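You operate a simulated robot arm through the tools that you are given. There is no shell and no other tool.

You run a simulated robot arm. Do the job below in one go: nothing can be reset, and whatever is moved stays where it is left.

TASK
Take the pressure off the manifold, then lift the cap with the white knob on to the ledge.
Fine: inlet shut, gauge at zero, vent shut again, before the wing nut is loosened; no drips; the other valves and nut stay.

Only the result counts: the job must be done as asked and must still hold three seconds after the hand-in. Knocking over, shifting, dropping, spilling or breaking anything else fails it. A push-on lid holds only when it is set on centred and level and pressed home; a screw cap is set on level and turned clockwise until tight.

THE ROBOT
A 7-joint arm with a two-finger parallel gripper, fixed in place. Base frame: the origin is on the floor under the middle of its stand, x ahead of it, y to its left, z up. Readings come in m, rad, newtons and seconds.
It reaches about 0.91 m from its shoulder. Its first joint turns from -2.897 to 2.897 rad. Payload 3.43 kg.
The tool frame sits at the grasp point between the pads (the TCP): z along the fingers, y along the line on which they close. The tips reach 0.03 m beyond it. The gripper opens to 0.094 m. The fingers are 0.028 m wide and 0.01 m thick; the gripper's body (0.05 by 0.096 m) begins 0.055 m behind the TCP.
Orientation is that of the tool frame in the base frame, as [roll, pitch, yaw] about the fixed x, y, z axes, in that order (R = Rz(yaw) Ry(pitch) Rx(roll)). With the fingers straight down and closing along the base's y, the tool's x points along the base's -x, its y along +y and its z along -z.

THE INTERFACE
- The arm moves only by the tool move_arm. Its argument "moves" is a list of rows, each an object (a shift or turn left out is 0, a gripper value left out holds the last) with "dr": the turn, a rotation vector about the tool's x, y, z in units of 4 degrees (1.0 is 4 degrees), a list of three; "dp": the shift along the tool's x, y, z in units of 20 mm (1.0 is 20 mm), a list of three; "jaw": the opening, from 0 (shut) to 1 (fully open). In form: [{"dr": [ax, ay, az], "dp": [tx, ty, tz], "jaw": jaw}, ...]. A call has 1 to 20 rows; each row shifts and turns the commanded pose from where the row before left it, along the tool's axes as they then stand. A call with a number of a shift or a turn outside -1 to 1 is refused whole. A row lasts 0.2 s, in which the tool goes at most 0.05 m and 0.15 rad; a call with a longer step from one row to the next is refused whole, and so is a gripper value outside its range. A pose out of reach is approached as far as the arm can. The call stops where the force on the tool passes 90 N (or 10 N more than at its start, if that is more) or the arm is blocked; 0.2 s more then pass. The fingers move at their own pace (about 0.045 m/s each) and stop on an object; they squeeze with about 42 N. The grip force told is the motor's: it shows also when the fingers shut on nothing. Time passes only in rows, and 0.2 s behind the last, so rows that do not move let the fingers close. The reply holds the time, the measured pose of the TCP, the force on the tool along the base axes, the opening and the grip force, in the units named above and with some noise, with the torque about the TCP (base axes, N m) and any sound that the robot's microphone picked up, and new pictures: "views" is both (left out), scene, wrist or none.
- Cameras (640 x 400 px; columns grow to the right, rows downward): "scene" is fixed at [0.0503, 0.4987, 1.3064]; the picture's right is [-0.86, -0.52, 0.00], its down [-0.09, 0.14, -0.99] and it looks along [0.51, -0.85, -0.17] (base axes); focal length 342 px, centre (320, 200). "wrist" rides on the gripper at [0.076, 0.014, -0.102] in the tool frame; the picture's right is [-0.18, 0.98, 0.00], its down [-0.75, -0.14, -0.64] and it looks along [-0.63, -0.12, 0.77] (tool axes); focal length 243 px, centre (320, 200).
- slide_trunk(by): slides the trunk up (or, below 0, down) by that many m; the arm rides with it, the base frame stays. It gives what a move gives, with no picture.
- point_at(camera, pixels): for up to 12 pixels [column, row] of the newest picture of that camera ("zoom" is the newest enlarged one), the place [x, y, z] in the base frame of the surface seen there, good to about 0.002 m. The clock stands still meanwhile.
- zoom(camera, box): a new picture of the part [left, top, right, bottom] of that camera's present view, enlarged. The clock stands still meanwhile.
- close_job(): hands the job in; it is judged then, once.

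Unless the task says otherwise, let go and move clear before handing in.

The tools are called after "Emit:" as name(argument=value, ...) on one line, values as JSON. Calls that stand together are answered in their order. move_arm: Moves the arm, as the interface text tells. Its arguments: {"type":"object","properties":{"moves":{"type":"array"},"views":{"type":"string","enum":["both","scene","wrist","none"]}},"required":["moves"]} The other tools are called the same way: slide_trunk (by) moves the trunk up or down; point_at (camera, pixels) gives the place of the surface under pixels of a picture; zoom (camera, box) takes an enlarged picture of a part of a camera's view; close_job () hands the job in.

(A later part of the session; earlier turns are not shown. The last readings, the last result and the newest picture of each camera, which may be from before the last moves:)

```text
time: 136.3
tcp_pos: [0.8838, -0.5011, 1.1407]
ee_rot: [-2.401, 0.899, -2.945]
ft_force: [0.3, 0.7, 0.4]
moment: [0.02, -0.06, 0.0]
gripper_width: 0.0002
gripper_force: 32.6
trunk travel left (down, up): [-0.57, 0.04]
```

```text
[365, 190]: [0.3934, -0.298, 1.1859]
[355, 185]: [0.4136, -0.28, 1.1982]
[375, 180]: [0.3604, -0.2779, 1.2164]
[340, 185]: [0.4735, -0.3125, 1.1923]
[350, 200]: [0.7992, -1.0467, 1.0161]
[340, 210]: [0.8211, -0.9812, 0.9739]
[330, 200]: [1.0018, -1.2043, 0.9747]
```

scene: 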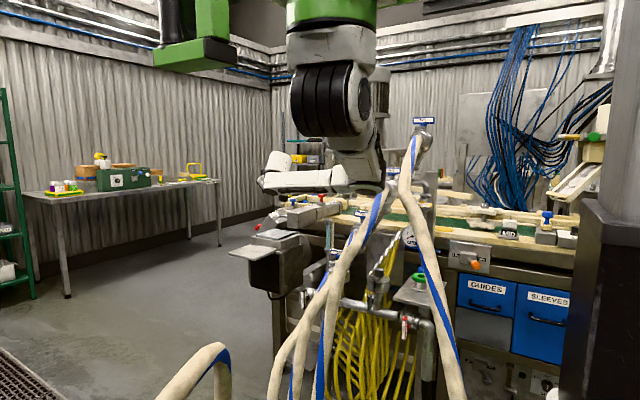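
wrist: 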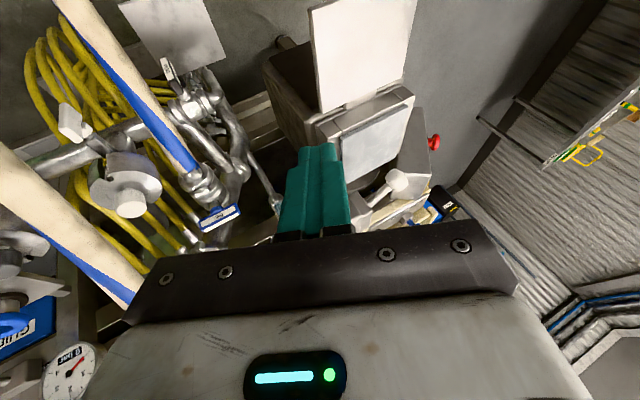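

The roll had little effect in this bent posture. Instead I rotate directly to the attitude I need for the cap (hand leaning to +x/+y, camera on top), wrist held in place; this includes a lot of negative roll.

Emit:
move_arm(moves=[{"dr": [-0.4385, 1, -0.943], "dp": [0.768, 0.337, 0]}, {"dr": [-0.4385, 1, -0.943], "dp": [0.768, 0.337, 0]}, {"dr": [-0.4385, 1, -0.943], "dp": [0.768, 0.337, 0]}, {"dr": [-0.4385, 1, -0.943], "dp": [0.768, 0.337, 0]}, {"dr": [-0.4385, 1, -0.943], "dp": [0.768, 0.337, 0]}, {"dr": [-0.4385, 1, -0.943], "dp": [0.768, 0.337, 0]}, {"dr": [-0.4385, 1, -0.943], "dp": [0.768, 0.337, 0]}, {"dr": [-0.4385, 1, -0.943], "dp": [0.768, 0.337, 0]}, {"dr": [-0.4385, 1, -0.943], "dp": [0.768, 0.337, 0]}], views="both")

Emit:
point_at(camera="scene", pixels=[[365, 190], [355, 195], [375, 185], [340, 205], [350, 210], [380, 200], [330, 200]])

```text
time: 138.3
tcp_pos: [0.7758, -0.4772, 1.0433]
ee_rot: [-2.634, 0.045, -2.821]
ft_force: [-0.2, -0.1, 0.3]
moment: [0.0, -0.01, -0.02]
gripper_width: 0.0
gripper_force: 33.4
trunk travel left (down, up): [-0.57, 0.04]
```

scene: 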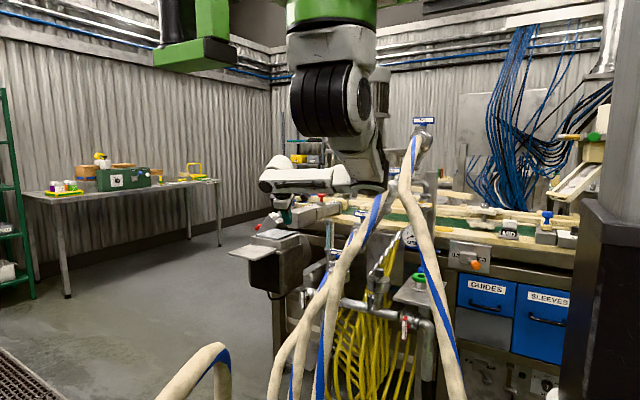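
wrist: 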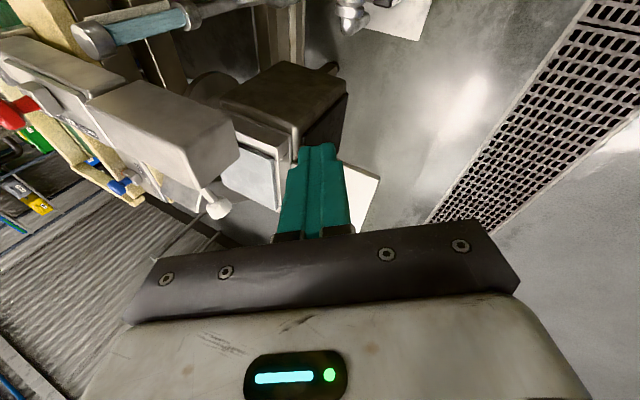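

```text
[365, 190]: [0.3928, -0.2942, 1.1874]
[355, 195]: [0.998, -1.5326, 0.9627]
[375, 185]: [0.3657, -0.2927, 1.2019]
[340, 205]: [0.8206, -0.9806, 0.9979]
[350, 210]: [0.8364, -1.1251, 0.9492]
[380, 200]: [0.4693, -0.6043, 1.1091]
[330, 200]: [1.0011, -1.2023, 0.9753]
```

The elbow stays put while the wrist turns (good decoupling). I finish the rotation to the leaning attitude.

Emit:
move_arm(moves=[{"dr": [-0.4385, 1, -0.943], "dp": [0.768, 0.337, 0]}, {"dr": [-0.4385, 1, -0.943], "dp": [0.768, 0.337, 0]}, {"dr": [-0.4385, 1, -0.943], "dp": [0.768, 0.337, 0]}, {"dr": [-0.4385, 1, -0.943], "dp": [0.768, 0.337, 0]}, {"dr": [-0.4385, 1, -0.943], "dp": [0.768, 0.337, 0]}, {"dr": [-0.4385, 1, -0.943], "dp": [0.768, 0.337, 0]}, {"dr": [-0.4385, 1, -0.943], "dp": [0.768, 0.337, 0]}, {"dr": [-0.4385, 1, -0.943], "dp": [0.768, 0.337, 0]}, {"dr": [-0.4385, 1, -0.943], "dp": [0.768, 0.337, 0]}, {"dr": [-0.307, 0.7, -0.66], "dp": [0.54, 0.236, 0]}], views="both")

Emit:
zoom(camera="wrist", box=[220, 60, 440, 260])

```text
time: 140.5
tcp_pos: [0.6257, -0.5069, 1.0515]
ee_rot: [-3.138, -0.784, -2.356]
ft_force: [-0.9, 0.0, 0.6]
moment: [0.04, 0.01, 0.03]
gripper_width: 0.0
gripper_force: 32.7
out of reach, approached as far as the arm can: row 9, 10
trunk travel left (down, up): [-0.57, 0.04]
```

scene: 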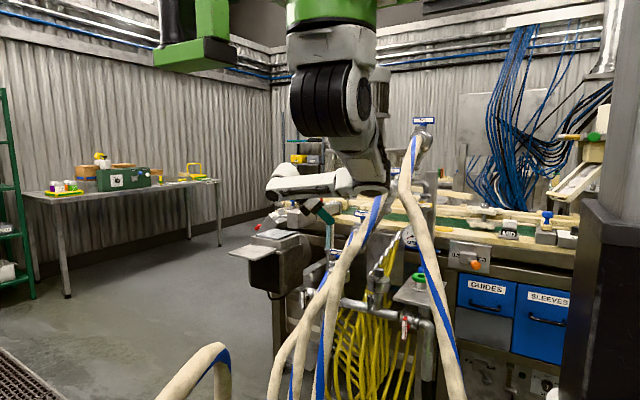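
wrist: 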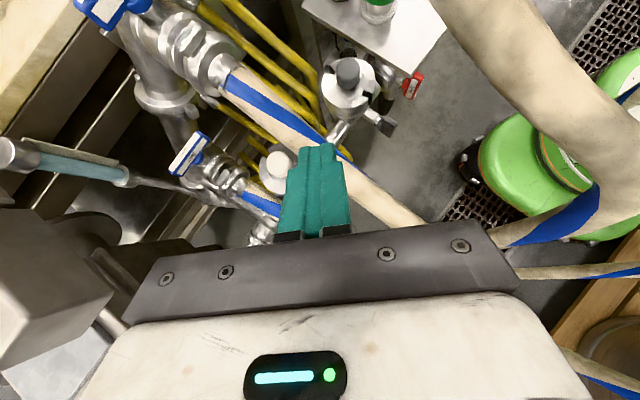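

```text
2.00 times, centred on (330, 160) of wrist
```

zoom: 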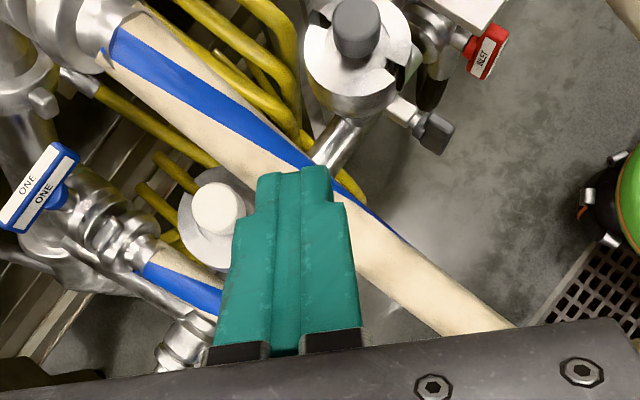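

The attitude is reached but at a joint limit. Rolling by +180° (camera underneath, looking level at the cap) takes the wrist back to mid-range and gives better clearance and view; I do that up here.

Emit:
move_arm(moves=[{"dr": [0, 0, 1]}, {"dr": [0, 0, 1]}, {"dr": [0, 0, 1]}, {"dr": [0, 0, 1]}, {"dr": [0, 0, 1]}, {"dr": [0, 0, 1]}, {"dr": [0, 0, 1]}, {"dr": [0, 0, 1]}, {"dr": [0, 0, 1]}, {"dr": [0, 0, 1]}, {"dr": [0, 0, 1]}, {"dr": [0, 0, 1]}, {"dr": [0, 0, 1]}, {"dr": [0, 0, 1]}, {"dr": [0, 0, 1]}, {"dr": [0, 0, 1]}, {"dr": [0, 0, 1]}, {"dr": [0, 0, 1]}, {"dr": [0, 0, 1]}, {"dr": [0, 0, 1]}], views="none")

Emit:
move_arm(moves=[{"dr": [0, 0, 1]}, {"dr": [0, 0, 1]}, {"dr": [0, 0, 1]}, {"dr": [0, 0, 1]}, {"dr": [0, 0, 1]}, {"dr": [0, 0, 1]}, {"dr": [0, 0, 1]}, {"dr": [0, 0, 1]}, {"dr": [0, 0, 1]}, {"dr": [0, 0, 1]}, {"dr": [0, 0, 1]}, {"dr": [0, 0, 1]}, {"dr": [0, 0, 1]}, {"dr": [0, 0, 1]}, {"dr": [0, 0, 1]}, {"dr": [0, 0, 1]}, {"dr": [0, 0, 1]}, {"dr": [0, 0, 1]}, {"dr": [0, 0, 1]}, {"dr": [0, 0, 1]}], views="none")

Emit:
move_arm(moves=[{"dr": [0, 0, 1]}, {"dr": [0, 0, 1]}, {"dr": [0, 0, 1]}, {"dr": [0, 0, 1]}, {"dr": [0, 0, 1]}], views="both")

```text
time: 144.7
tcp_pos: [0.6266, -0.5059, 1.0507]
ee_rot: [-2.367, -0.119, 2.48]
ft_force: [0.2, 1.4, 0.3]
moment: [-0.02, 0.0, -0.02]
gripper_width: 0.0001
gripper_force: 33.3
trunk travel left (down, up): [-0.57, 0.04]
```

```text
time: 148.9
tcp_pos: [0.6265, -0.5055, 1.0513]
ee_rot: [-2.822, 0.726, 1.255]
ft_force: [-0.7, -0.3, -0.1]
moment: [-0.01, 0.03, 0.0]
gripper_width: 0.0
gripper_force: 32.8
trunk travel left (down, up): [-0.57, 0.04]
```

```text
time: 150.1
tcp_pos: [0.6253, -0.5058, 1.0512]
ee_rot: [3.135, 0.782, 0.783]
ft_force: [0.1, 0.0, 0.1]
moment: [-0.01, -0.02, -0.01]
gripper_width: 0.0
gripper_force: 33.1
trunk travel left (down, up): [-0.57, 0.04]
```

scene: 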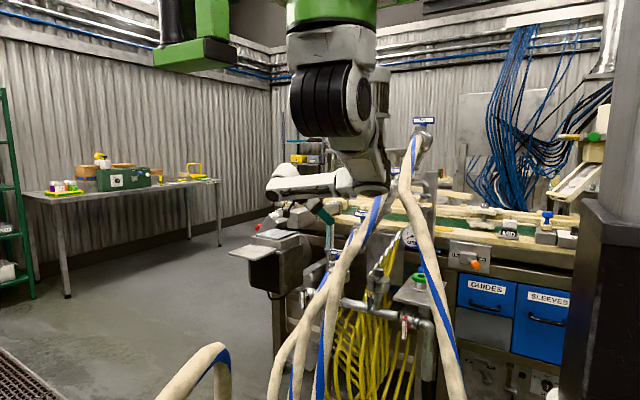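
wrist: 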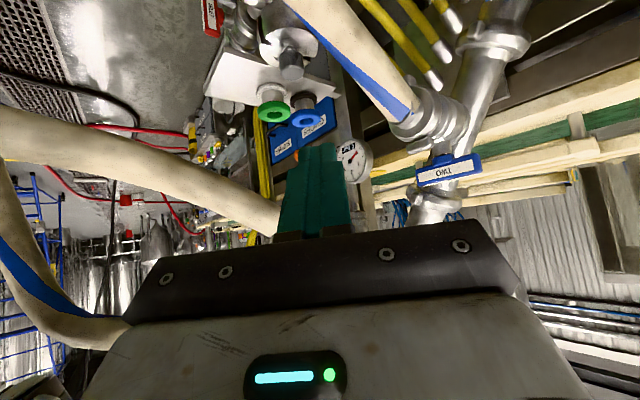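

The hand now leans in from +x/+y with the camera underneath, mid-range in the wrist. I raise the trunk to its top (keeps the arm straight and the elbow off FOUR), move over and descend toward the nut.

Emit:
slide_trunk(by=0.04)

Emit:
move_arm(moves=[{"dp": [0.695, 0.48, -0.69]}, {"dp": [0.695, 0.48, -0.69]}, {"dp": [0.695, 0.48, -0.69]}, {"dp": [0.88, 0, 0.887]}, {"dp": [0.88, 0, 0.887]}, {"dp": [0.88, 0, 0.887]}, {"dp": [0.88, 0, 0.887]}, {"dp": [0.88, 0, 0.887]}, {"dp": [0.88, 0, 0.887]}], views="both")

Emit:
point_at(camera="scene", pixels=[[365, 180], [355, 185], [375, 175], [340, 195], [350, 200], [380, 190], [320, 215]])

```text
time: 150.9
tcp_pos: [0.6254, -0.5053, 1.0909]
ee_rot: [3.135, 0.782, 0.782]
ft_force: [-0.1, 0.1, -0.2]
moment: [-0.01, -0.02, 0.01]
gripper_width: 0.0
gripper_force: 32.9
trunk travel left (down, up): [-0.61, 0.0]
```

```text
time: 152.9
tcp_pos: [0.6876, -0.4843, 0.9418]
ee_rot: [3.136, 0.781, 0.784]
ft_force: [0.1, -0.1, 0.0]
moment: [-0.02, 0.02, -0.02]
gripper_width: 0.0
gripper_force: 33.5
trunk travel left (down, up): [-0.61, 0.0]
```

scene: 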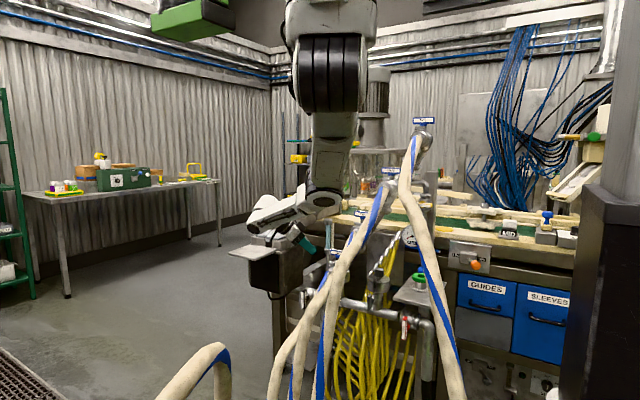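
wrist: 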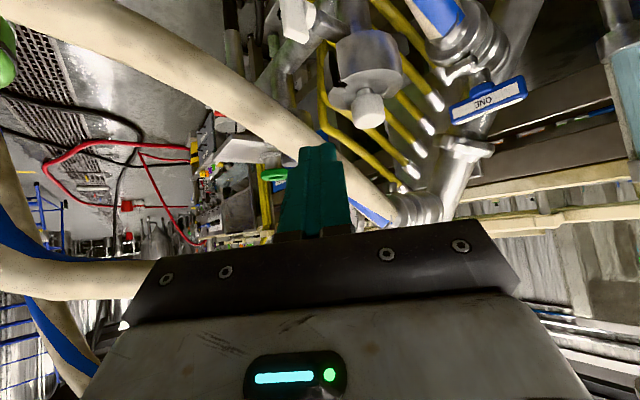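

```text
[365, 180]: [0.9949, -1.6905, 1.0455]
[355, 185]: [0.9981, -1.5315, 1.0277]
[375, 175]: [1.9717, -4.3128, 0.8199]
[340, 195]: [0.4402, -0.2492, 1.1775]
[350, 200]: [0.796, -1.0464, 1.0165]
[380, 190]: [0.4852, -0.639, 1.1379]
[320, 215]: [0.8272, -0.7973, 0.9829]
```

The elbow pulled in to about (0.43,-0.22,1.2), well clear. I continue down to the nut's height.

Emit:
move_arm(moves=[{"dp": [0.88, 0, 0.887]}, {"dp": [0.88, 0, 0.887]}, {"dp": [0.88, 0, 0.887]}, {"dp": [0.88, 0, 0.887]}, {"dp": [0.88, 0, 0.887]}, {"dp": [0.88, 0, 0.887]}, {"dp": [0.88, 0, 0.887]}], views="both")

Emit:
zoom(camera="wrist", box=[220, 60, 420, 230])

```text
time: 154.5
tcp_pos: [0.6637, -0.4761, 0.8409]
ee_rot: [3.137, 0.783, 0.783]
ft_force: [0.6, -0.7, 0.9]
moment: [0.0, -0.01, 0.0]
gripper_width: 0.0
gripper_force: 33.2
out of reach, approached as far as the arm can: row 3, 4, 5, 6, 7
trunk travel left (down, up): [-0.61, 0.0]
```

scene: 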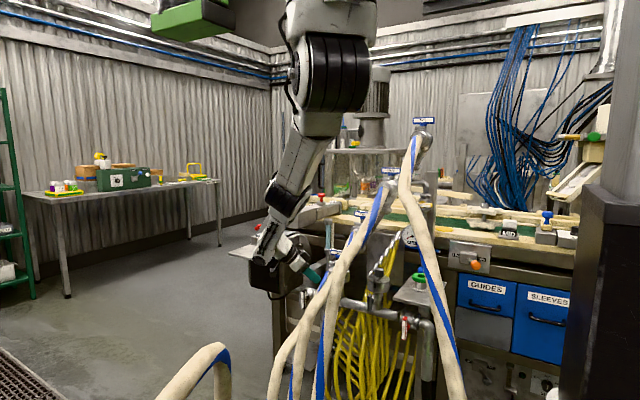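
wrist: 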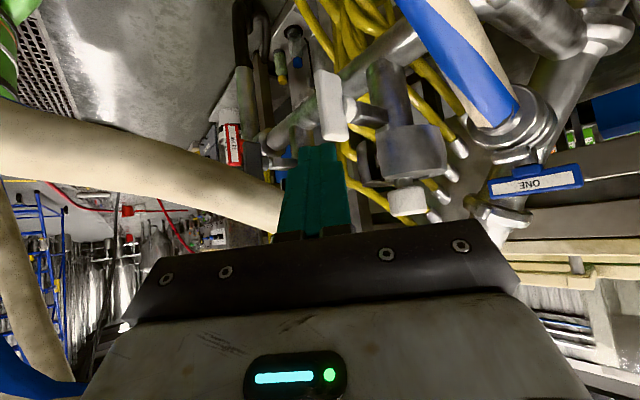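

```text
2.35 times, centred on (320, 145) of wrist
```

zoom: 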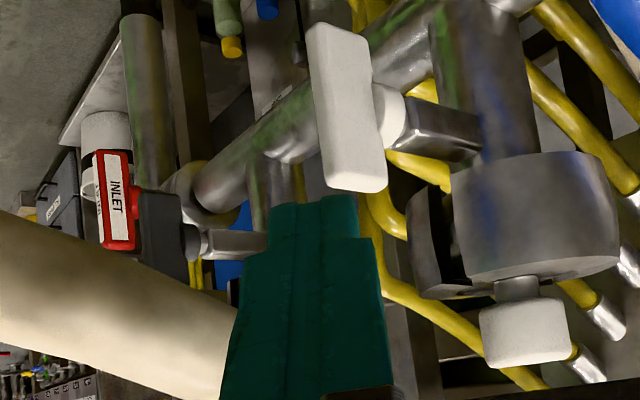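

The arm is fully straight now. I raise the hand a bit to unbend from that limit and then lower the trunk to bring it to the nut's height.

Emit:
move_arm(moves=[{"dp": [-0.7, 0, -0.71]}, {"dp": [-0.7, 0, -0.71]}, {"dp": [-0.7, 0, -0.71]}], views="none")

Emit:
move_arm(moves=[{"dp": [0, 0, -0.3]}, {}], views="scene")

Emit:
point_at(camera="scene", pixels=[[300, 190], [285, 200], [310, 170], [320, 150], [270, 230], [330, 120]])

```text
time: 155.3
tcp_pos: [0.6658, -0.4732, 0.902]
ee_rot: [3.133, 0.782, 0.781]
ft_force: [0.6, -0.9, 0.1]
moment: [0.0, 0.0, 0.02]
gripper_width: 0.0001
gripper_force: 33.0
out of reach, approached as far as the arm can: row 2
trunk travel left (down, up): [-0.61, 0.0]
```

```text
time: 155.9
tcp_pos: [0.6689, -0.4719, 0.9044]
ee_rot: [3.136, 0.781, 0.783]
ft_force: [0.7, -0.6, 0.6]
moment: [0.01, 0.02, 0.01]
gripper_width: 0.0
gripper_force: 33.4
trunk travel left (down, up): [-0.61, 0.0]
```

scene: 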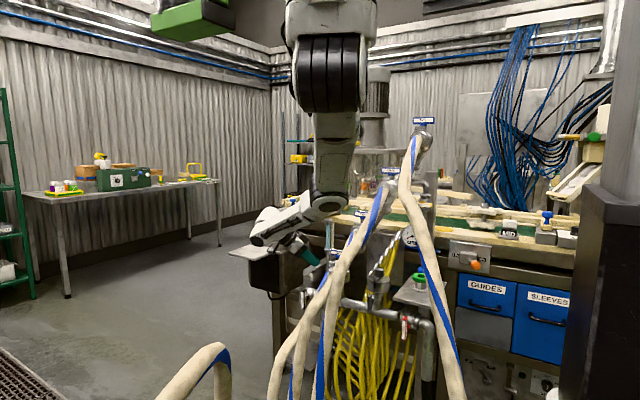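

```text
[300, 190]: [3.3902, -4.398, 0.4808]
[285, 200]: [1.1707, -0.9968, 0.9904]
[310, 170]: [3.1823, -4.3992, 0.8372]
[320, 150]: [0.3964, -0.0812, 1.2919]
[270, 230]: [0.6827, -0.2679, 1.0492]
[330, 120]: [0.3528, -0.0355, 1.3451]
```

Now I lower the trunk 0.14 m, which drops the fingertip in front of the nut's lower arm (still ~1.4 cm in front of the bar).

Emit:
slide_trunk(by=-0.14)

Emit:
move_arm(moves=[{}], views="both")

Emit:
zoom(camera="wrist", box=[220, 40, 420, 230])

Emit:
point_at(camera="scene", pixels=[[330, 235], [320, 245], [340, 240], [300, 260], [280, 280], [310, 230]])

```text
time: 157.6
tcp_pos: [0.6688, -0.4717, 0.7648]
ee_rot: [3.137, 0.781, 0.783]
ft_force: [-0.6, -0.1, 0.1]
moment: [-0.01, -0.03, 0.0]
gripper_width: 0.0002
gripper_force: 33.4
trunk travel left (down, up): [-0.47, 0.14]
```

```text
time: 158.0
tcp_pos: [0.668, -0.4715, 0.7631]
ee_rot: [3.138, 0.781, 0.785]
ft_force: [0.7, -0.2, 0.7]
moment: [0.0, 0.03, -0.02]
gripper_width: 0.0
gripper_force: 32.9
trunk travel left (down, up): [-0.47, 0.14]
```

scene: 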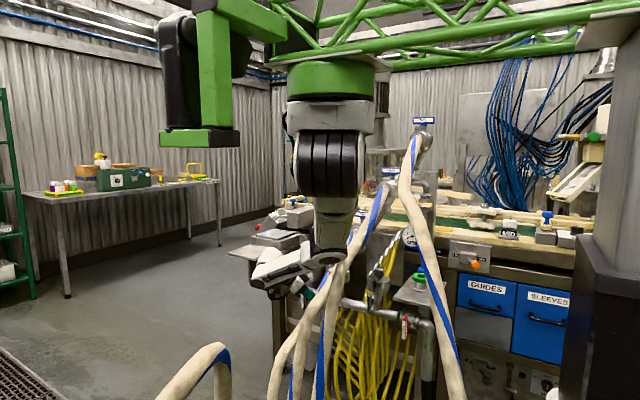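
wrist: 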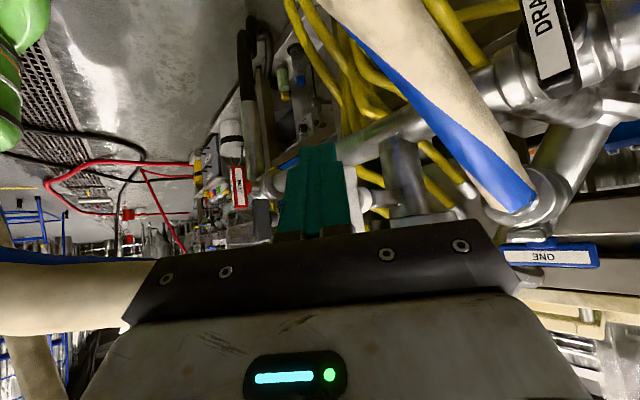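

```text
2.11 times, centred on (320, 135) of wrist
```

zoom: 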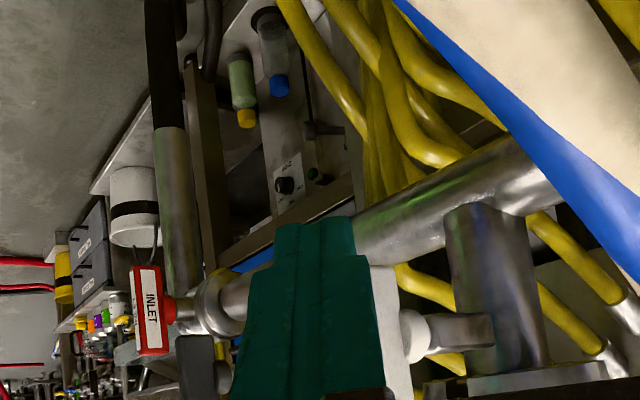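

```text
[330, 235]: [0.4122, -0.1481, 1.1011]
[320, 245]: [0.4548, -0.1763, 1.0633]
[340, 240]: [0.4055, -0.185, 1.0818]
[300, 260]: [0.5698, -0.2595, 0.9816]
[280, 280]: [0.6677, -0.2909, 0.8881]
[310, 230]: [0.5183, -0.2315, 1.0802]
```

The hand is in place. I slide in beside the lower arm of the wing on its +x side and push toward -x in 5 mm steps.

Emit:
move_arm(moves=[{"dp": [-0.36, 0.875, 0.425]}, {"dp": [-0.36, 0.875, 0.425]}, {"dp": [-0.126, -0.176, 0.125]}, {"dp": [-0.126, -0.176, 0.125]}, {"dp": [-0.126, -0.176, 0.125]}], views="wrist")

Emit:
zoom(camera="wrist", box=[240, 80, 420, 230])

```text
time: 159.2
tcp_pos: [0.6625, -0.5144, 0.7622]
ee_rot: [3.135, 0.784, 0.785]
ft_force: [2.9, -1.3, -0.9]
moment: [-0.04, -0.07, 0.09]
gripper_width: 0.0003
gripper_force: 32.8
trunk travel left (down, up): [-0.47, 0.14]
```

wrist: 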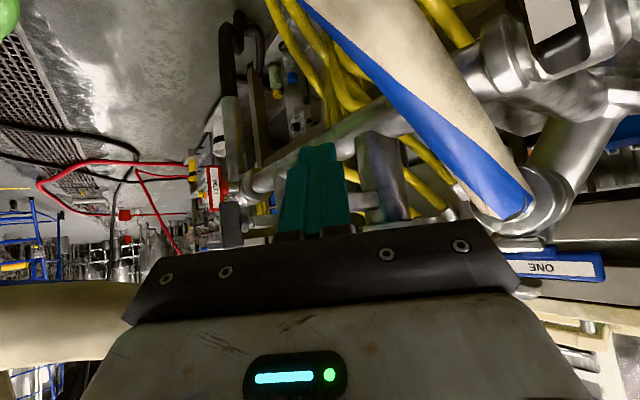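

```text
2.67 times, centred on (330, 155) of wrist
```

zoom: 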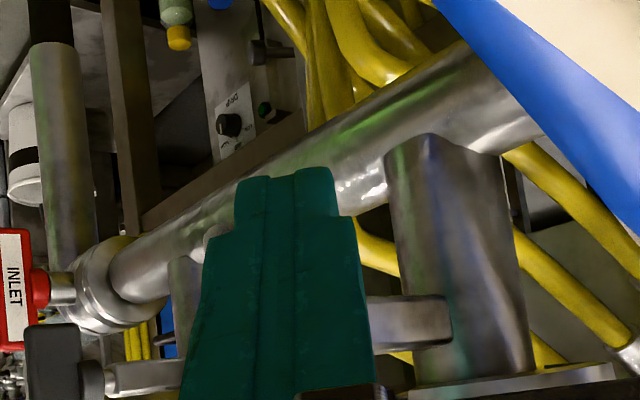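

Light contact (3 N). I keep pushing toward -x.

Emit:
move_arm(moves=[{"dp": [-0.126, -0.176, 0.125]}, {"dp": [-0.126, -0.176, 0.125]}, {}], views="none")

Emit:
move_arm(moves=[{"dp": [-0.126, -0.176, 0.125]}, {"dp": [-0.126, -0.176, 0.125]}, {}], views="both")

Emit:
zoom(camera="scene", box=[280, 230, 400, 330])

```text
time: 160.0
tcp_pos: [0.6525, -0.512, 0.7621]
ee_rot: [3.137, 0.783, 0.786]
ft_force: [2.2, 0.3, 0.1]
moment: [-0.01, -0.02, 0.02]
gripper_width: 0.0
gripper_force: 33.6
trunk travel left (down, up): [-0.47, 0.14]
```

```text
time: 160.8
tcp_pos: [0.6508, -0.5115, 0.7628]
ee_rot: [3.124, 0.771, 0.796]
ft_force: [61.6, -11.7, -7.6]
moment: [0.05, 0.18, 0.46]
gripper_width: 0.0
gripper_force: 32.2
trunk travel left (down, up): [-0.47, 0.14]
```

scene: 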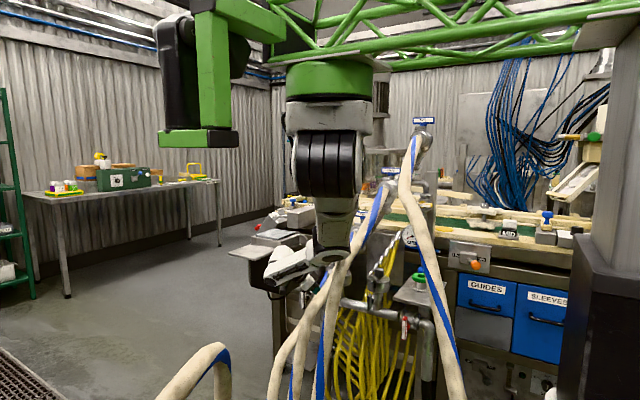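
wrist: 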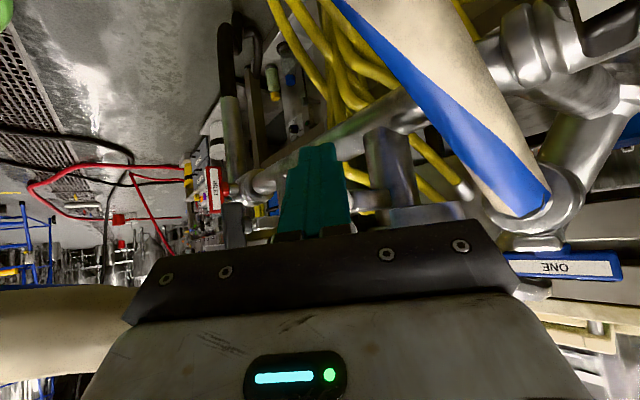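

```text
4.00 times, centred on (340, 280) of scene
```

zoom: 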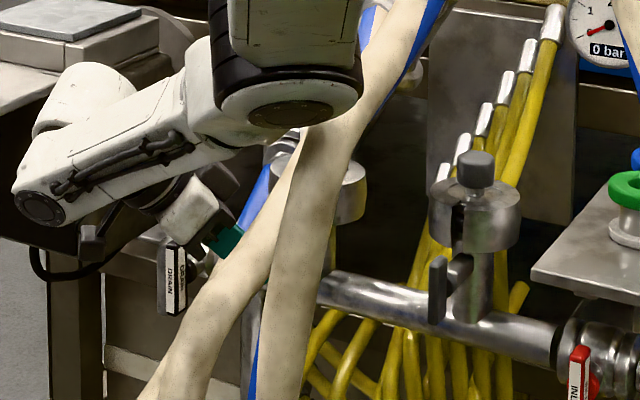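

Hard contact: 62 N without motion. I back off to see whether the wing has turned at all.

Emit:
move_arm(moves=[{"dp": [0.25, 0.35, -0.25]}, {"dp": [0.5, 0.7, -0.5]}, {"dp": [0.5, 0.7, -0.5]}, {"dp": [0.5, 0.3, -0.5]}], views="wrist")

Emit:
zoom(camera="wrist", box=[220, 60, 420, 230])

```text
time: 161.8
tcp_pos: [0.6992, -0.505, 0.7604]
ee_rot: [3.133, 0.77, 0.799]
ft_force: [-0.4, -0.4, -0.5]
moment: [0.01, -0.03, 0.06]
gripper_width: 0.0
gripper_force: 33.4
out of reach, approached as far as the arm can: row 3, 4
trunk travel left (down, up): [-0.47, 0.14]
```

wrist: 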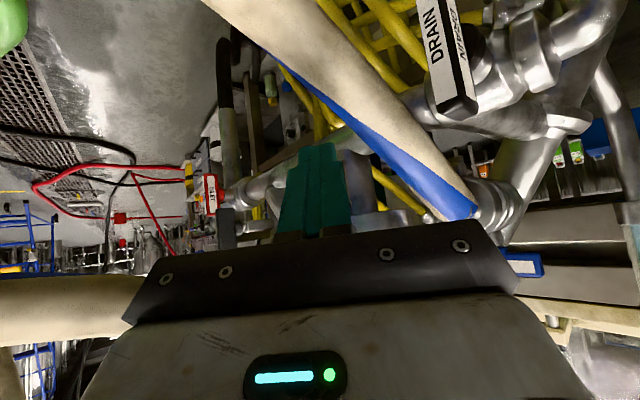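

```text
2.35 times, centred on (320, 145) of wrist
```

zoom: 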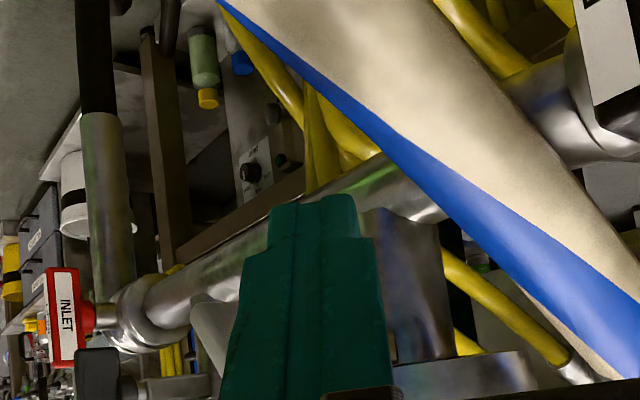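

The finger hides the nut; I rise 8 cm for a clear look.

Emit:
move_arm(moves=[{"dp": [-0.64, -0.44, -0.77]}, {"dp": [-0.64, -0.44, -0.77]}, {"dp": [-0.64, -0.44, -0.77]}, {"dp": [-0.64, -0.44, -0.77]}], views="wrist")

Emit:
zoom(camera="wrist", box=[260, 20, 440, 180])

```text
time: 162.8
tcp_pos: [0.6777, -0.4756, 0.8438]
ee_rot: [3.136, 0.781, 0.784]
ft_force: [0.0, 0.2, -0.1]
moment: [0.02, 0.04, 0.0]
gripper_width: 0.0001
gripper_force: 33.1
trunk travel left (down, up): [-0.47, 0.14]
```

wrist: 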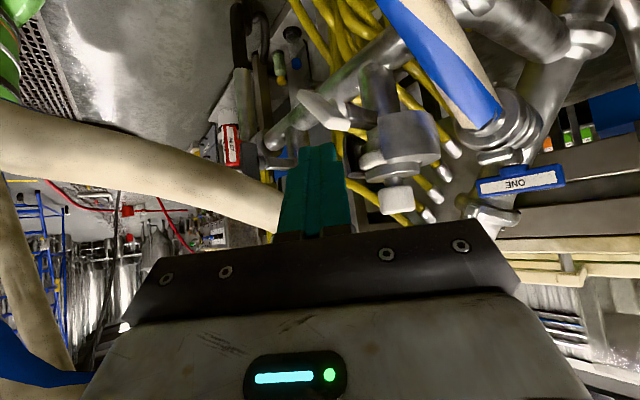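

```text
2.50 times, centred on (350, 100) of wrist
```

zoom: 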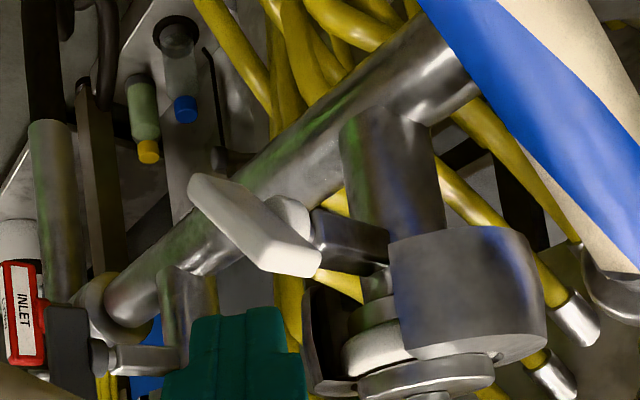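

The wing has turned and the clamp looks opened. Measuring the bar's new angle and the clamp parts.

Emit:
point_at(camera="zoom", pixels=[[205, 190], [250, 230], [300, 262], [290, 205], [325, 320], [365, 345], [420, 375], [450, 260], [375, 290], [520, 290]])

Emit:
zoom(camera="wrist", box=[330, 90, 460, 230])

```text
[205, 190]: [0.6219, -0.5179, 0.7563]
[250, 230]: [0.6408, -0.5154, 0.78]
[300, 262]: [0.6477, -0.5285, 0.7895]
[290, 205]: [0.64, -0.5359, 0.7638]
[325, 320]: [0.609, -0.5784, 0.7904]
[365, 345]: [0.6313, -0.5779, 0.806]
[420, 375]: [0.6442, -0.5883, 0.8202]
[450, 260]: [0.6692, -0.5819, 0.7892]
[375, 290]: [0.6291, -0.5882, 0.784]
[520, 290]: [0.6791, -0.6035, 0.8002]
```

```text
2.86 times, centred on (395, 160) of wrist
```

zoom: 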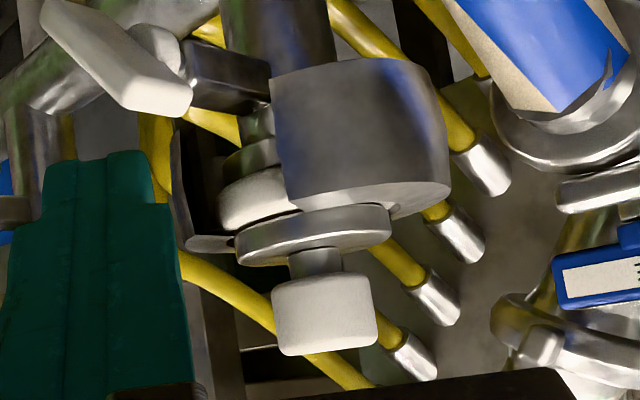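

The clamp halves have spread apart, exposing the cap disc with its knob. I measure how far they've opened relative to the disc.

Emit:
point_at(camera="zoom", pixels=[[245, 250], [385, 225], [310, 235], [290, 200], [395, 210], [445, 185], [355, 75], [185, 230], [195, 190], [320, 310], [315, 265], [225, 215]])

Emit:
zoom(camera="wrist", box=[365, 110, 435, 180])

```text
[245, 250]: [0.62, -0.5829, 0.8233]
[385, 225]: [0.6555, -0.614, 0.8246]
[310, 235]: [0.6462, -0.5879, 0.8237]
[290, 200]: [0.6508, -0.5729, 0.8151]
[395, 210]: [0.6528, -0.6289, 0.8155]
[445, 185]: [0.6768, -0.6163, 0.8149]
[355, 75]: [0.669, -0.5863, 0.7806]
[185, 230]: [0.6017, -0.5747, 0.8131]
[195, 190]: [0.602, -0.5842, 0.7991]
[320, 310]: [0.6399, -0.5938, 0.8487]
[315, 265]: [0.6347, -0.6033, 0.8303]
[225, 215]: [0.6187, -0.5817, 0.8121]
```

```text
5.71 times, centred on (400, 145) of wrist
```

zoom: 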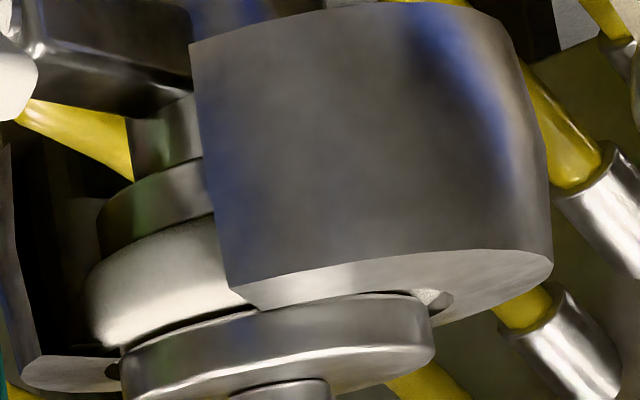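

The ring halves have dropped and spread (ring top 0.815) and the cap disc (0.817–0.825) is free on top: the wing nut is loose. I check the arm's posture before going for the knob.

Emit:
move_arm(moves=[{"jaw": 0.5}, {}], views="both")

Emit:
point_at(camera="scene", pixels=[[330, 235], [335, 255], [345, 240], [320, 250], [300, 235], [350, 225], [280, 250]])

Emit:
zoom(camera="scene", box=[240, 180, 400, 320])

```text
time: 163.4
tcp_pos: [0.6773, -0.4771, 0.8439]
ee_rot: [3.137, 0.782, 0.784]
ft_force: [0.4, 0.4, -0.7]
moment: [-0.01, 0.01, -0.01]
gripper_width: 0.047
gripper_force: 0.1
trunk travel left (down, up): [-0.47, 0.14]
```

scene: 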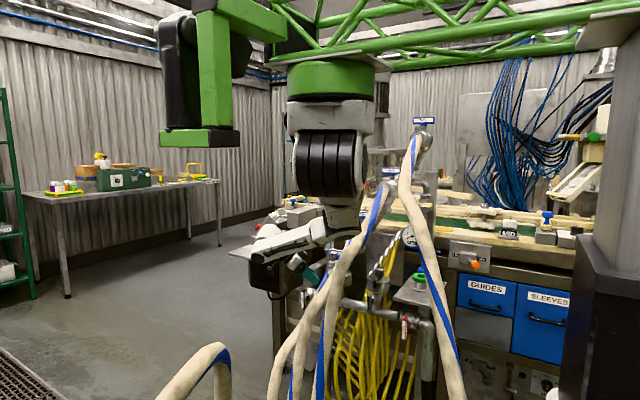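
wrist: 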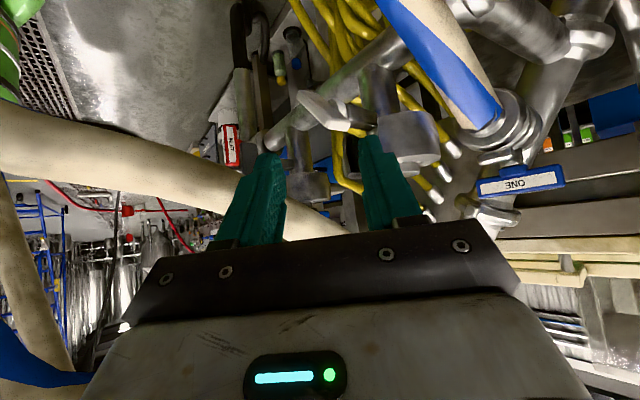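

```text
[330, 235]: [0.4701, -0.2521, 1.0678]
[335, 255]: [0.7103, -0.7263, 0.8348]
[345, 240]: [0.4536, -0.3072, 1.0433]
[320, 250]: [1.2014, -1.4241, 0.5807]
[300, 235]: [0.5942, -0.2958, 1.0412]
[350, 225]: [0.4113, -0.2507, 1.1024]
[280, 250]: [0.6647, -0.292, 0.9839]
```

```text
2.86 times, centred on (320, 250) of scene
```

zoom: 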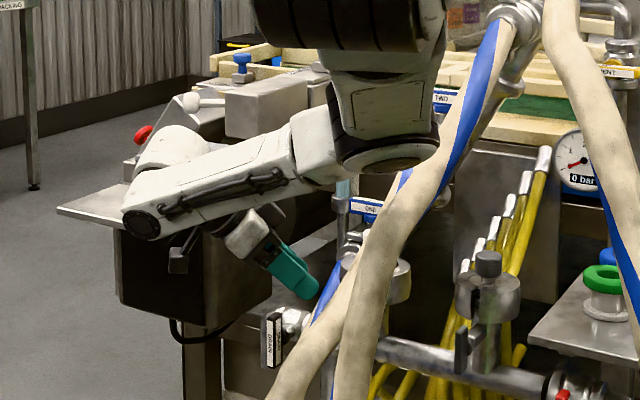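

The elbow is only 2–3 cm above hose THREE, so I raise the trunk 0.08 m and then move the open fingers to a pre-grasp just off the knob along the approach line.

Emit:
slide_trunk(by=0.08)

Emit:
move_arm(moves=[{"dp": [-0.6, 0.75, 0.77]}, {"dp": [-0.6, 0.75, 0.77]}, {"dp": [-0.6, 0.75, 0.77]}, {"dp": [-0.1, 0.75, 0.6]}], views="both")

Emit:
point_at(camera="scene", pixels=[[345, 195], [350, 205], [340, 200], [355, 190], [330, 200], [365, 195]])

```text
time: 164.6
tcp_pos: [0.6775, -0.4756, 0.923]
ee_rot: [3.136, 0.782, 0.783]
ft_force: [-0.2, 0.3, 0.3]
moment: [-0.01, 0.02, 0.02]
gripper_width: 0.0469
gripper_force: 0.0
trunk travel left (down, up): [-0.55, 0.06]
```

```text
time: 165.6
tcp_pos: [0.6728, -0.5666, 0.9077]
ee_rot: [3.136, 0.78, 0.785]
ft_force: [0.2, -0.7, 0.7]
moment: [0.0, -0.01, -0.02]
gripper_width: 0.047
gripper_force: 0.1
trunk travel left (down, up): [-0.55, 0.06]
```

scene: 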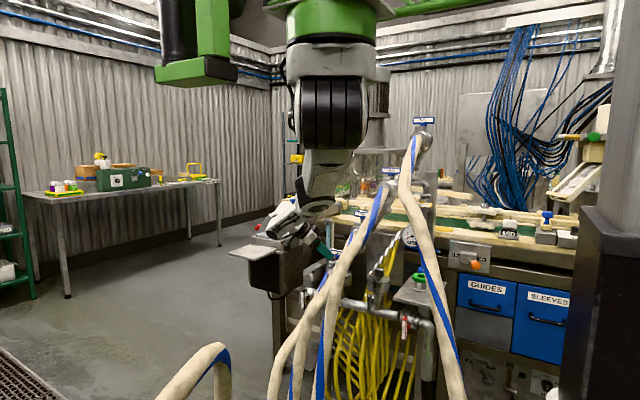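
wrist: 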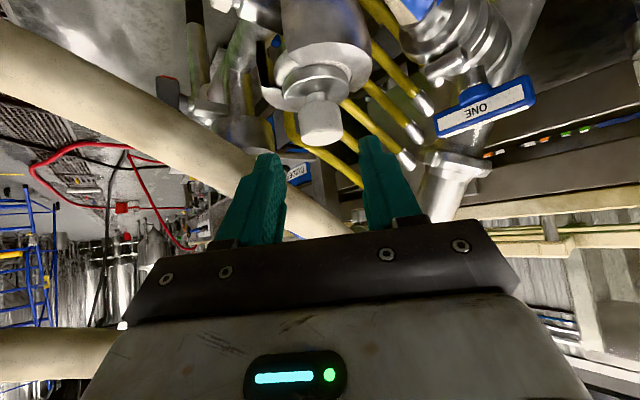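

```text
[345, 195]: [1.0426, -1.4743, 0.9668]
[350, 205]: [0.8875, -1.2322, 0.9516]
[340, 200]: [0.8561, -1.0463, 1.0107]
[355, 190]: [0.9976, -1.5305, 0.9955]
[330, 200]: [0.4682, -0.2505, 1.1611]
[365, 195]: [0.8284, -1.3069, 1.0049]
```

The knob at (320,122) is centred between the open fingers (tips at (265,160) and (370,145)). Measuring the knob precisely.

Emit:
zoom(camera="wrist", box=[240, 30, 400, 180])

Emit:
point_at(camera="wrist", pixels=[[320, 122], [302, 120], [338, 118], [320, 140], [320, 100], [318, 85], [300, 70], [350, 60], [280, 95]])

```text
2.67 times, centred on (320, 105) of wrist
```

zoom: 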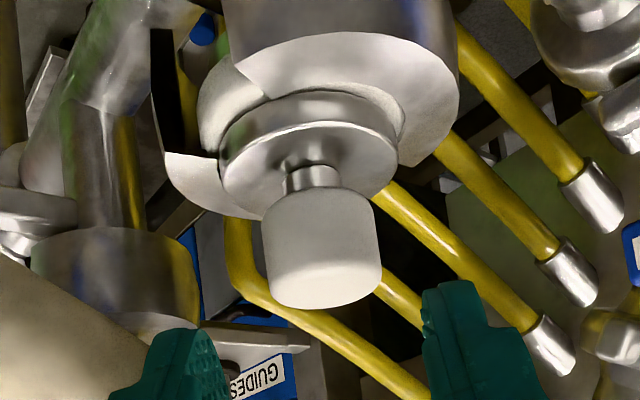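

```text
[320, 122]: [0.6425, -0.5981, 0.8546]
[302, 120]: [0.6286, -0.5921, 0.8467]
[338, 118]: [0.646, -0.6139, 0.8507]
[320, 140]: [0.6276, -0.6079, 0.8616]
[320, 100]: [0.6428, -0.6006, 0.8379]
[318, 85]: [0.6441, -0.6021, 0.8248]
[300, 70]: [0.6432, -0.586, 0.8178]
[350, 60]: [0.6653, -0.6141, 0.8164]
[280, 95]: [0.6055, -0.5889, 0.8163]
```

The knob's centre is at about (0.634,-0.6065,0.852), right on the approach axis (offset <1 mm). I advance 65 mm and close gently on it.

Emit:
move_arm(moves=[{"dp": [0, 0.02, 0.81]}, {"dp": [0, 0.02, 0.81]}, {"dp": [0, 0, 0.81]}, {"dp": [0, 0, 0.81]}], views="both")

Emit:
zoom(camera="wrist", box=[220, 60, 420, 230])

```text
time: 166.6
tcp_pos: [0.6543, -0.5829, 0.8881]
ee_rot: [3.133, 0.779, 0.782]
ft_force: [-1.2, -1.2, -0.5]
moment: [0.04, 0.0, 0.02]
gripper_width: 0.0469
gripper_force: 0.1
out of reach, approached as far as the arm can: row 2, 3
trunk travel left (down, up): [-0.55, 0.06]
```

scene: 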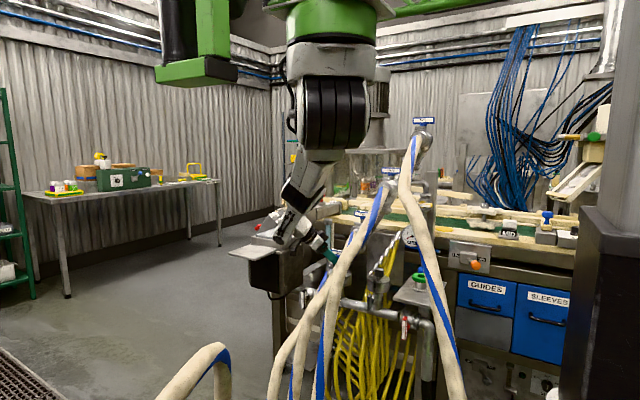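
wrist: 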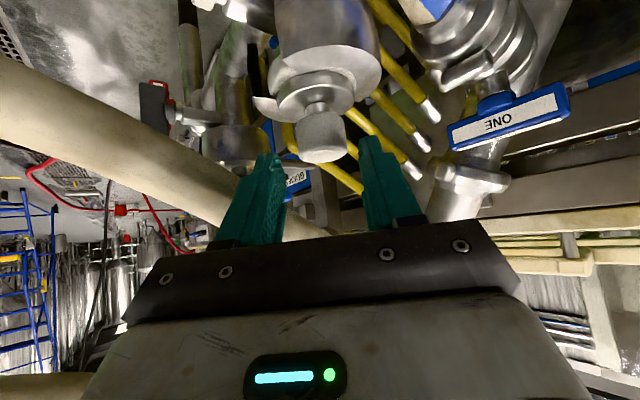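

```text
2.35 times, centred on (320, 145) of wrist
```

zoom: 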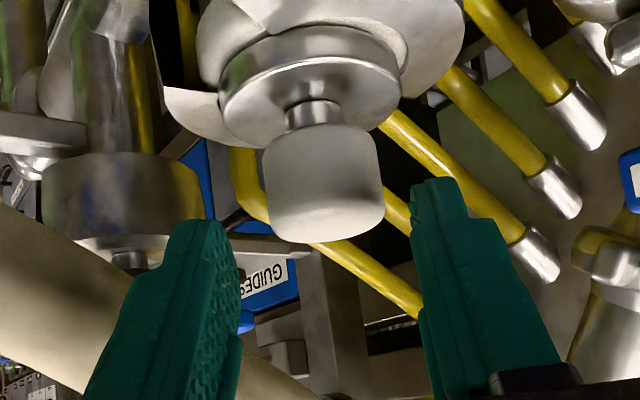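

The arm ran out of reach 3 cm short. I back off a little, lower the trunk 6 cm for slack, then approach the knob again.

Emit:
move_arm(moves=[{"dp": [0, 0, -0.8]}, {"dp": [0, 0, -0.8]}, {"dp": [0, 0, -0.8]}], views="none")

Emit:
slide_trunk(by=-0.05)

Emit:
move_arm(moves=[{}], views="both")

Emit:
point_at(camera="scene", pixels=[[330, 215], [320, 225], [335, 225], [340, 210], [310, 230], [300, 240], [345, 220]])

```text
time: 167.4
tcp_pos: [0.676, -0.5612, 0.9154]
ee_rot: [-3.139, 0.779, 0.789]
ft_force: [0.5, 0.4, 1.1]
moment: [0.01, 0.0, -0.02]
gripper_width: 0.047
gripper_force: 0.0
out of reach, approached as far as the arm can: row 3
trunk travel left (down, up): [-0.55, 0.06]
```

```text
time: 168.3
tcp_pos: [0.6759, -0.5609, 0.8654]
ee_rot: [-3.138, 0.782, 0.789]
ft_force: [-0.2, -0.4, 0.7]
moment: [0.01, 0.0, 0.0]
gripper_width: 0.0472
gripper_force: 0.1
trunk travel left (down, up): [-0.5, 0.11]
```

```text
time: 168.7
tcp_pos: [0.6762, -0.5625, 0.8657]
ee_rot: [-3.138, 0.783, 0.791]
ft_force: [-0.1, -0.1, -0.4]
moment: [0.0, 0.02, 0.02]
gripper_width: 0.0471
gripper_force: 0.0
trunk travel left (down, up): [-0.5, 0.11]
```

scene: 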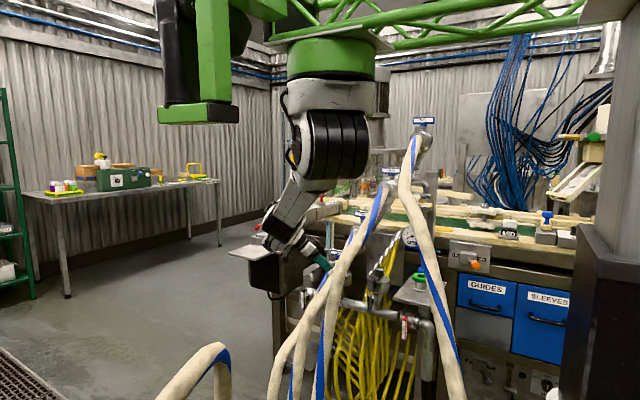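
wrist: 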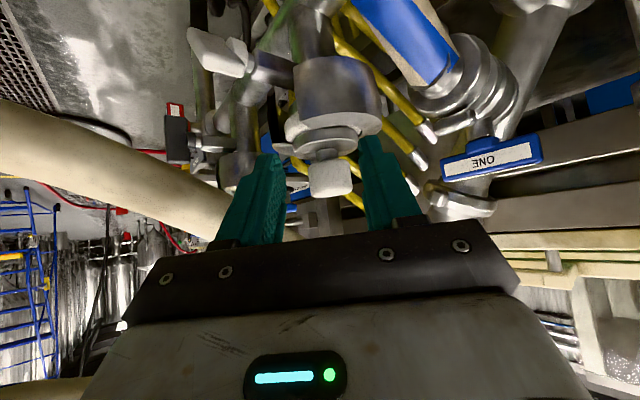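

```text
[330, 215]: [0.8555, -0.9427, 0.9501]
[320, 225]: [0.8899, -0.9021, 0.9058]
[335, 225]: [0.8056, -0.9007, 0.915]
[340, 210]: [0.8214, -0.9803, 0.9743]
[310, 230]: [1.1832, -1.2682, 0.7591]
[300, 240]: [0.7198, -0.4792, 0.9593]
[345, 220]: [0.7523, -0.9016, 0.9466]
```

The knob (330,175) is between the fingers; now a level move of 5 cm toward it.

Emit:
move_arm(moves=[{"dp": [-0.555, 0.025, 0.645]}, {"dp": [-0.555, 0.025, 0.645]}, {"dp": [-0.555, 0.025, 0.645]}], views="both")

Emit:
zoom(camera="wrist", box=[220, 60, 420, 230])

```text
time: 169.5
tcp_pos: [0.6429, -0.5969, 0.8611]
ee_rot: [-3.138, 0.78, 0.792]
ft_force: [-0.5, 0.5, -0.6]
moment: [0.04, 0.03, 0.01]
gripper_width: 0.0471
gripper_force: 0.1
trunk travel left (down, up): [-0.5, 0.11]
```

scene: 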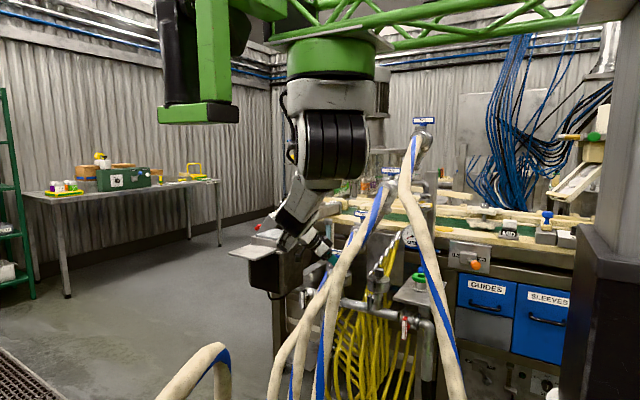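
wrist: 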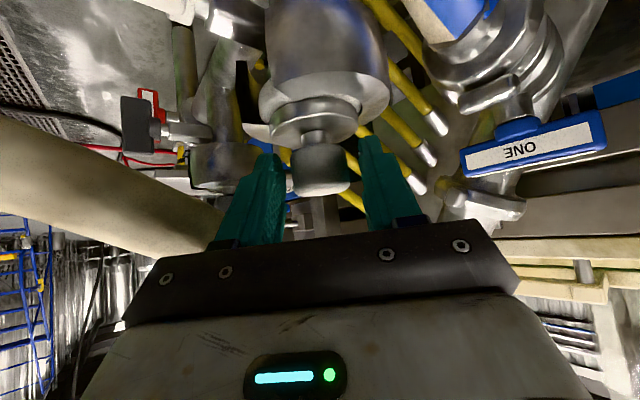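

```text
2.35 times, centred on (320, 145) of wrist
```

zoom: 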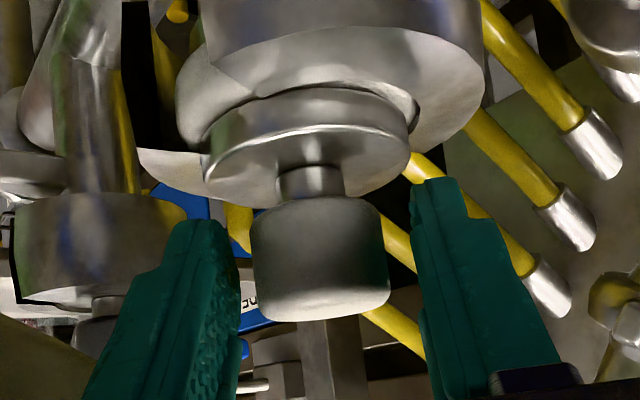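

The fingers straddle the knob with good clearance above the disc. I close on it.

Emit:
move_arm(moves=[{"dp": [-0.02, 0.0, 0.08], "jaw": 0.5}, {"jaw": 0.2}, {"jaw": 0}, {"jaw": 0}, {"jaw": 0}], views="wrist")

Emit:
zoom(camera="wrist", box=[220, 60, 420, 230])

```text
time: 170.7
tcp_pos: [0.6398, -0.6, 0.8604]
ee_rot: [-3.138, 0.781, 0.791]
ft_force: [-4.8, 2.8, 2.5]
moment: [0.16, 0.21, -0.11]
gripper_width: 0.0321
gripper_force: 42.1
trunk travel left (down, up): [-0.5, 0.11]
```

wrist: 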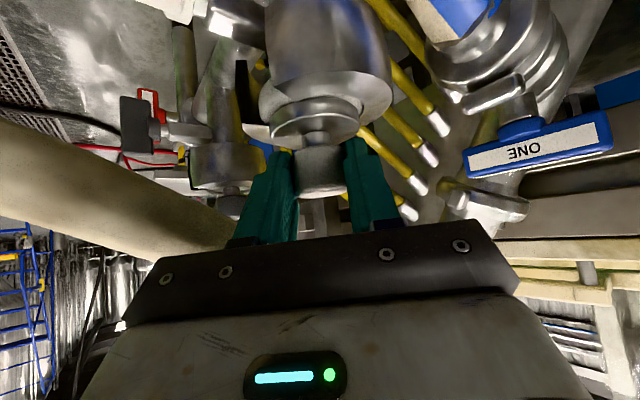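

```text
2.35 times, centred on (320, 145) of wrist
```

zoom: 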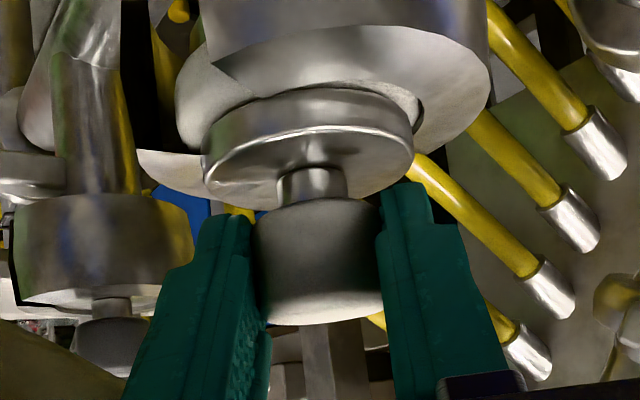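

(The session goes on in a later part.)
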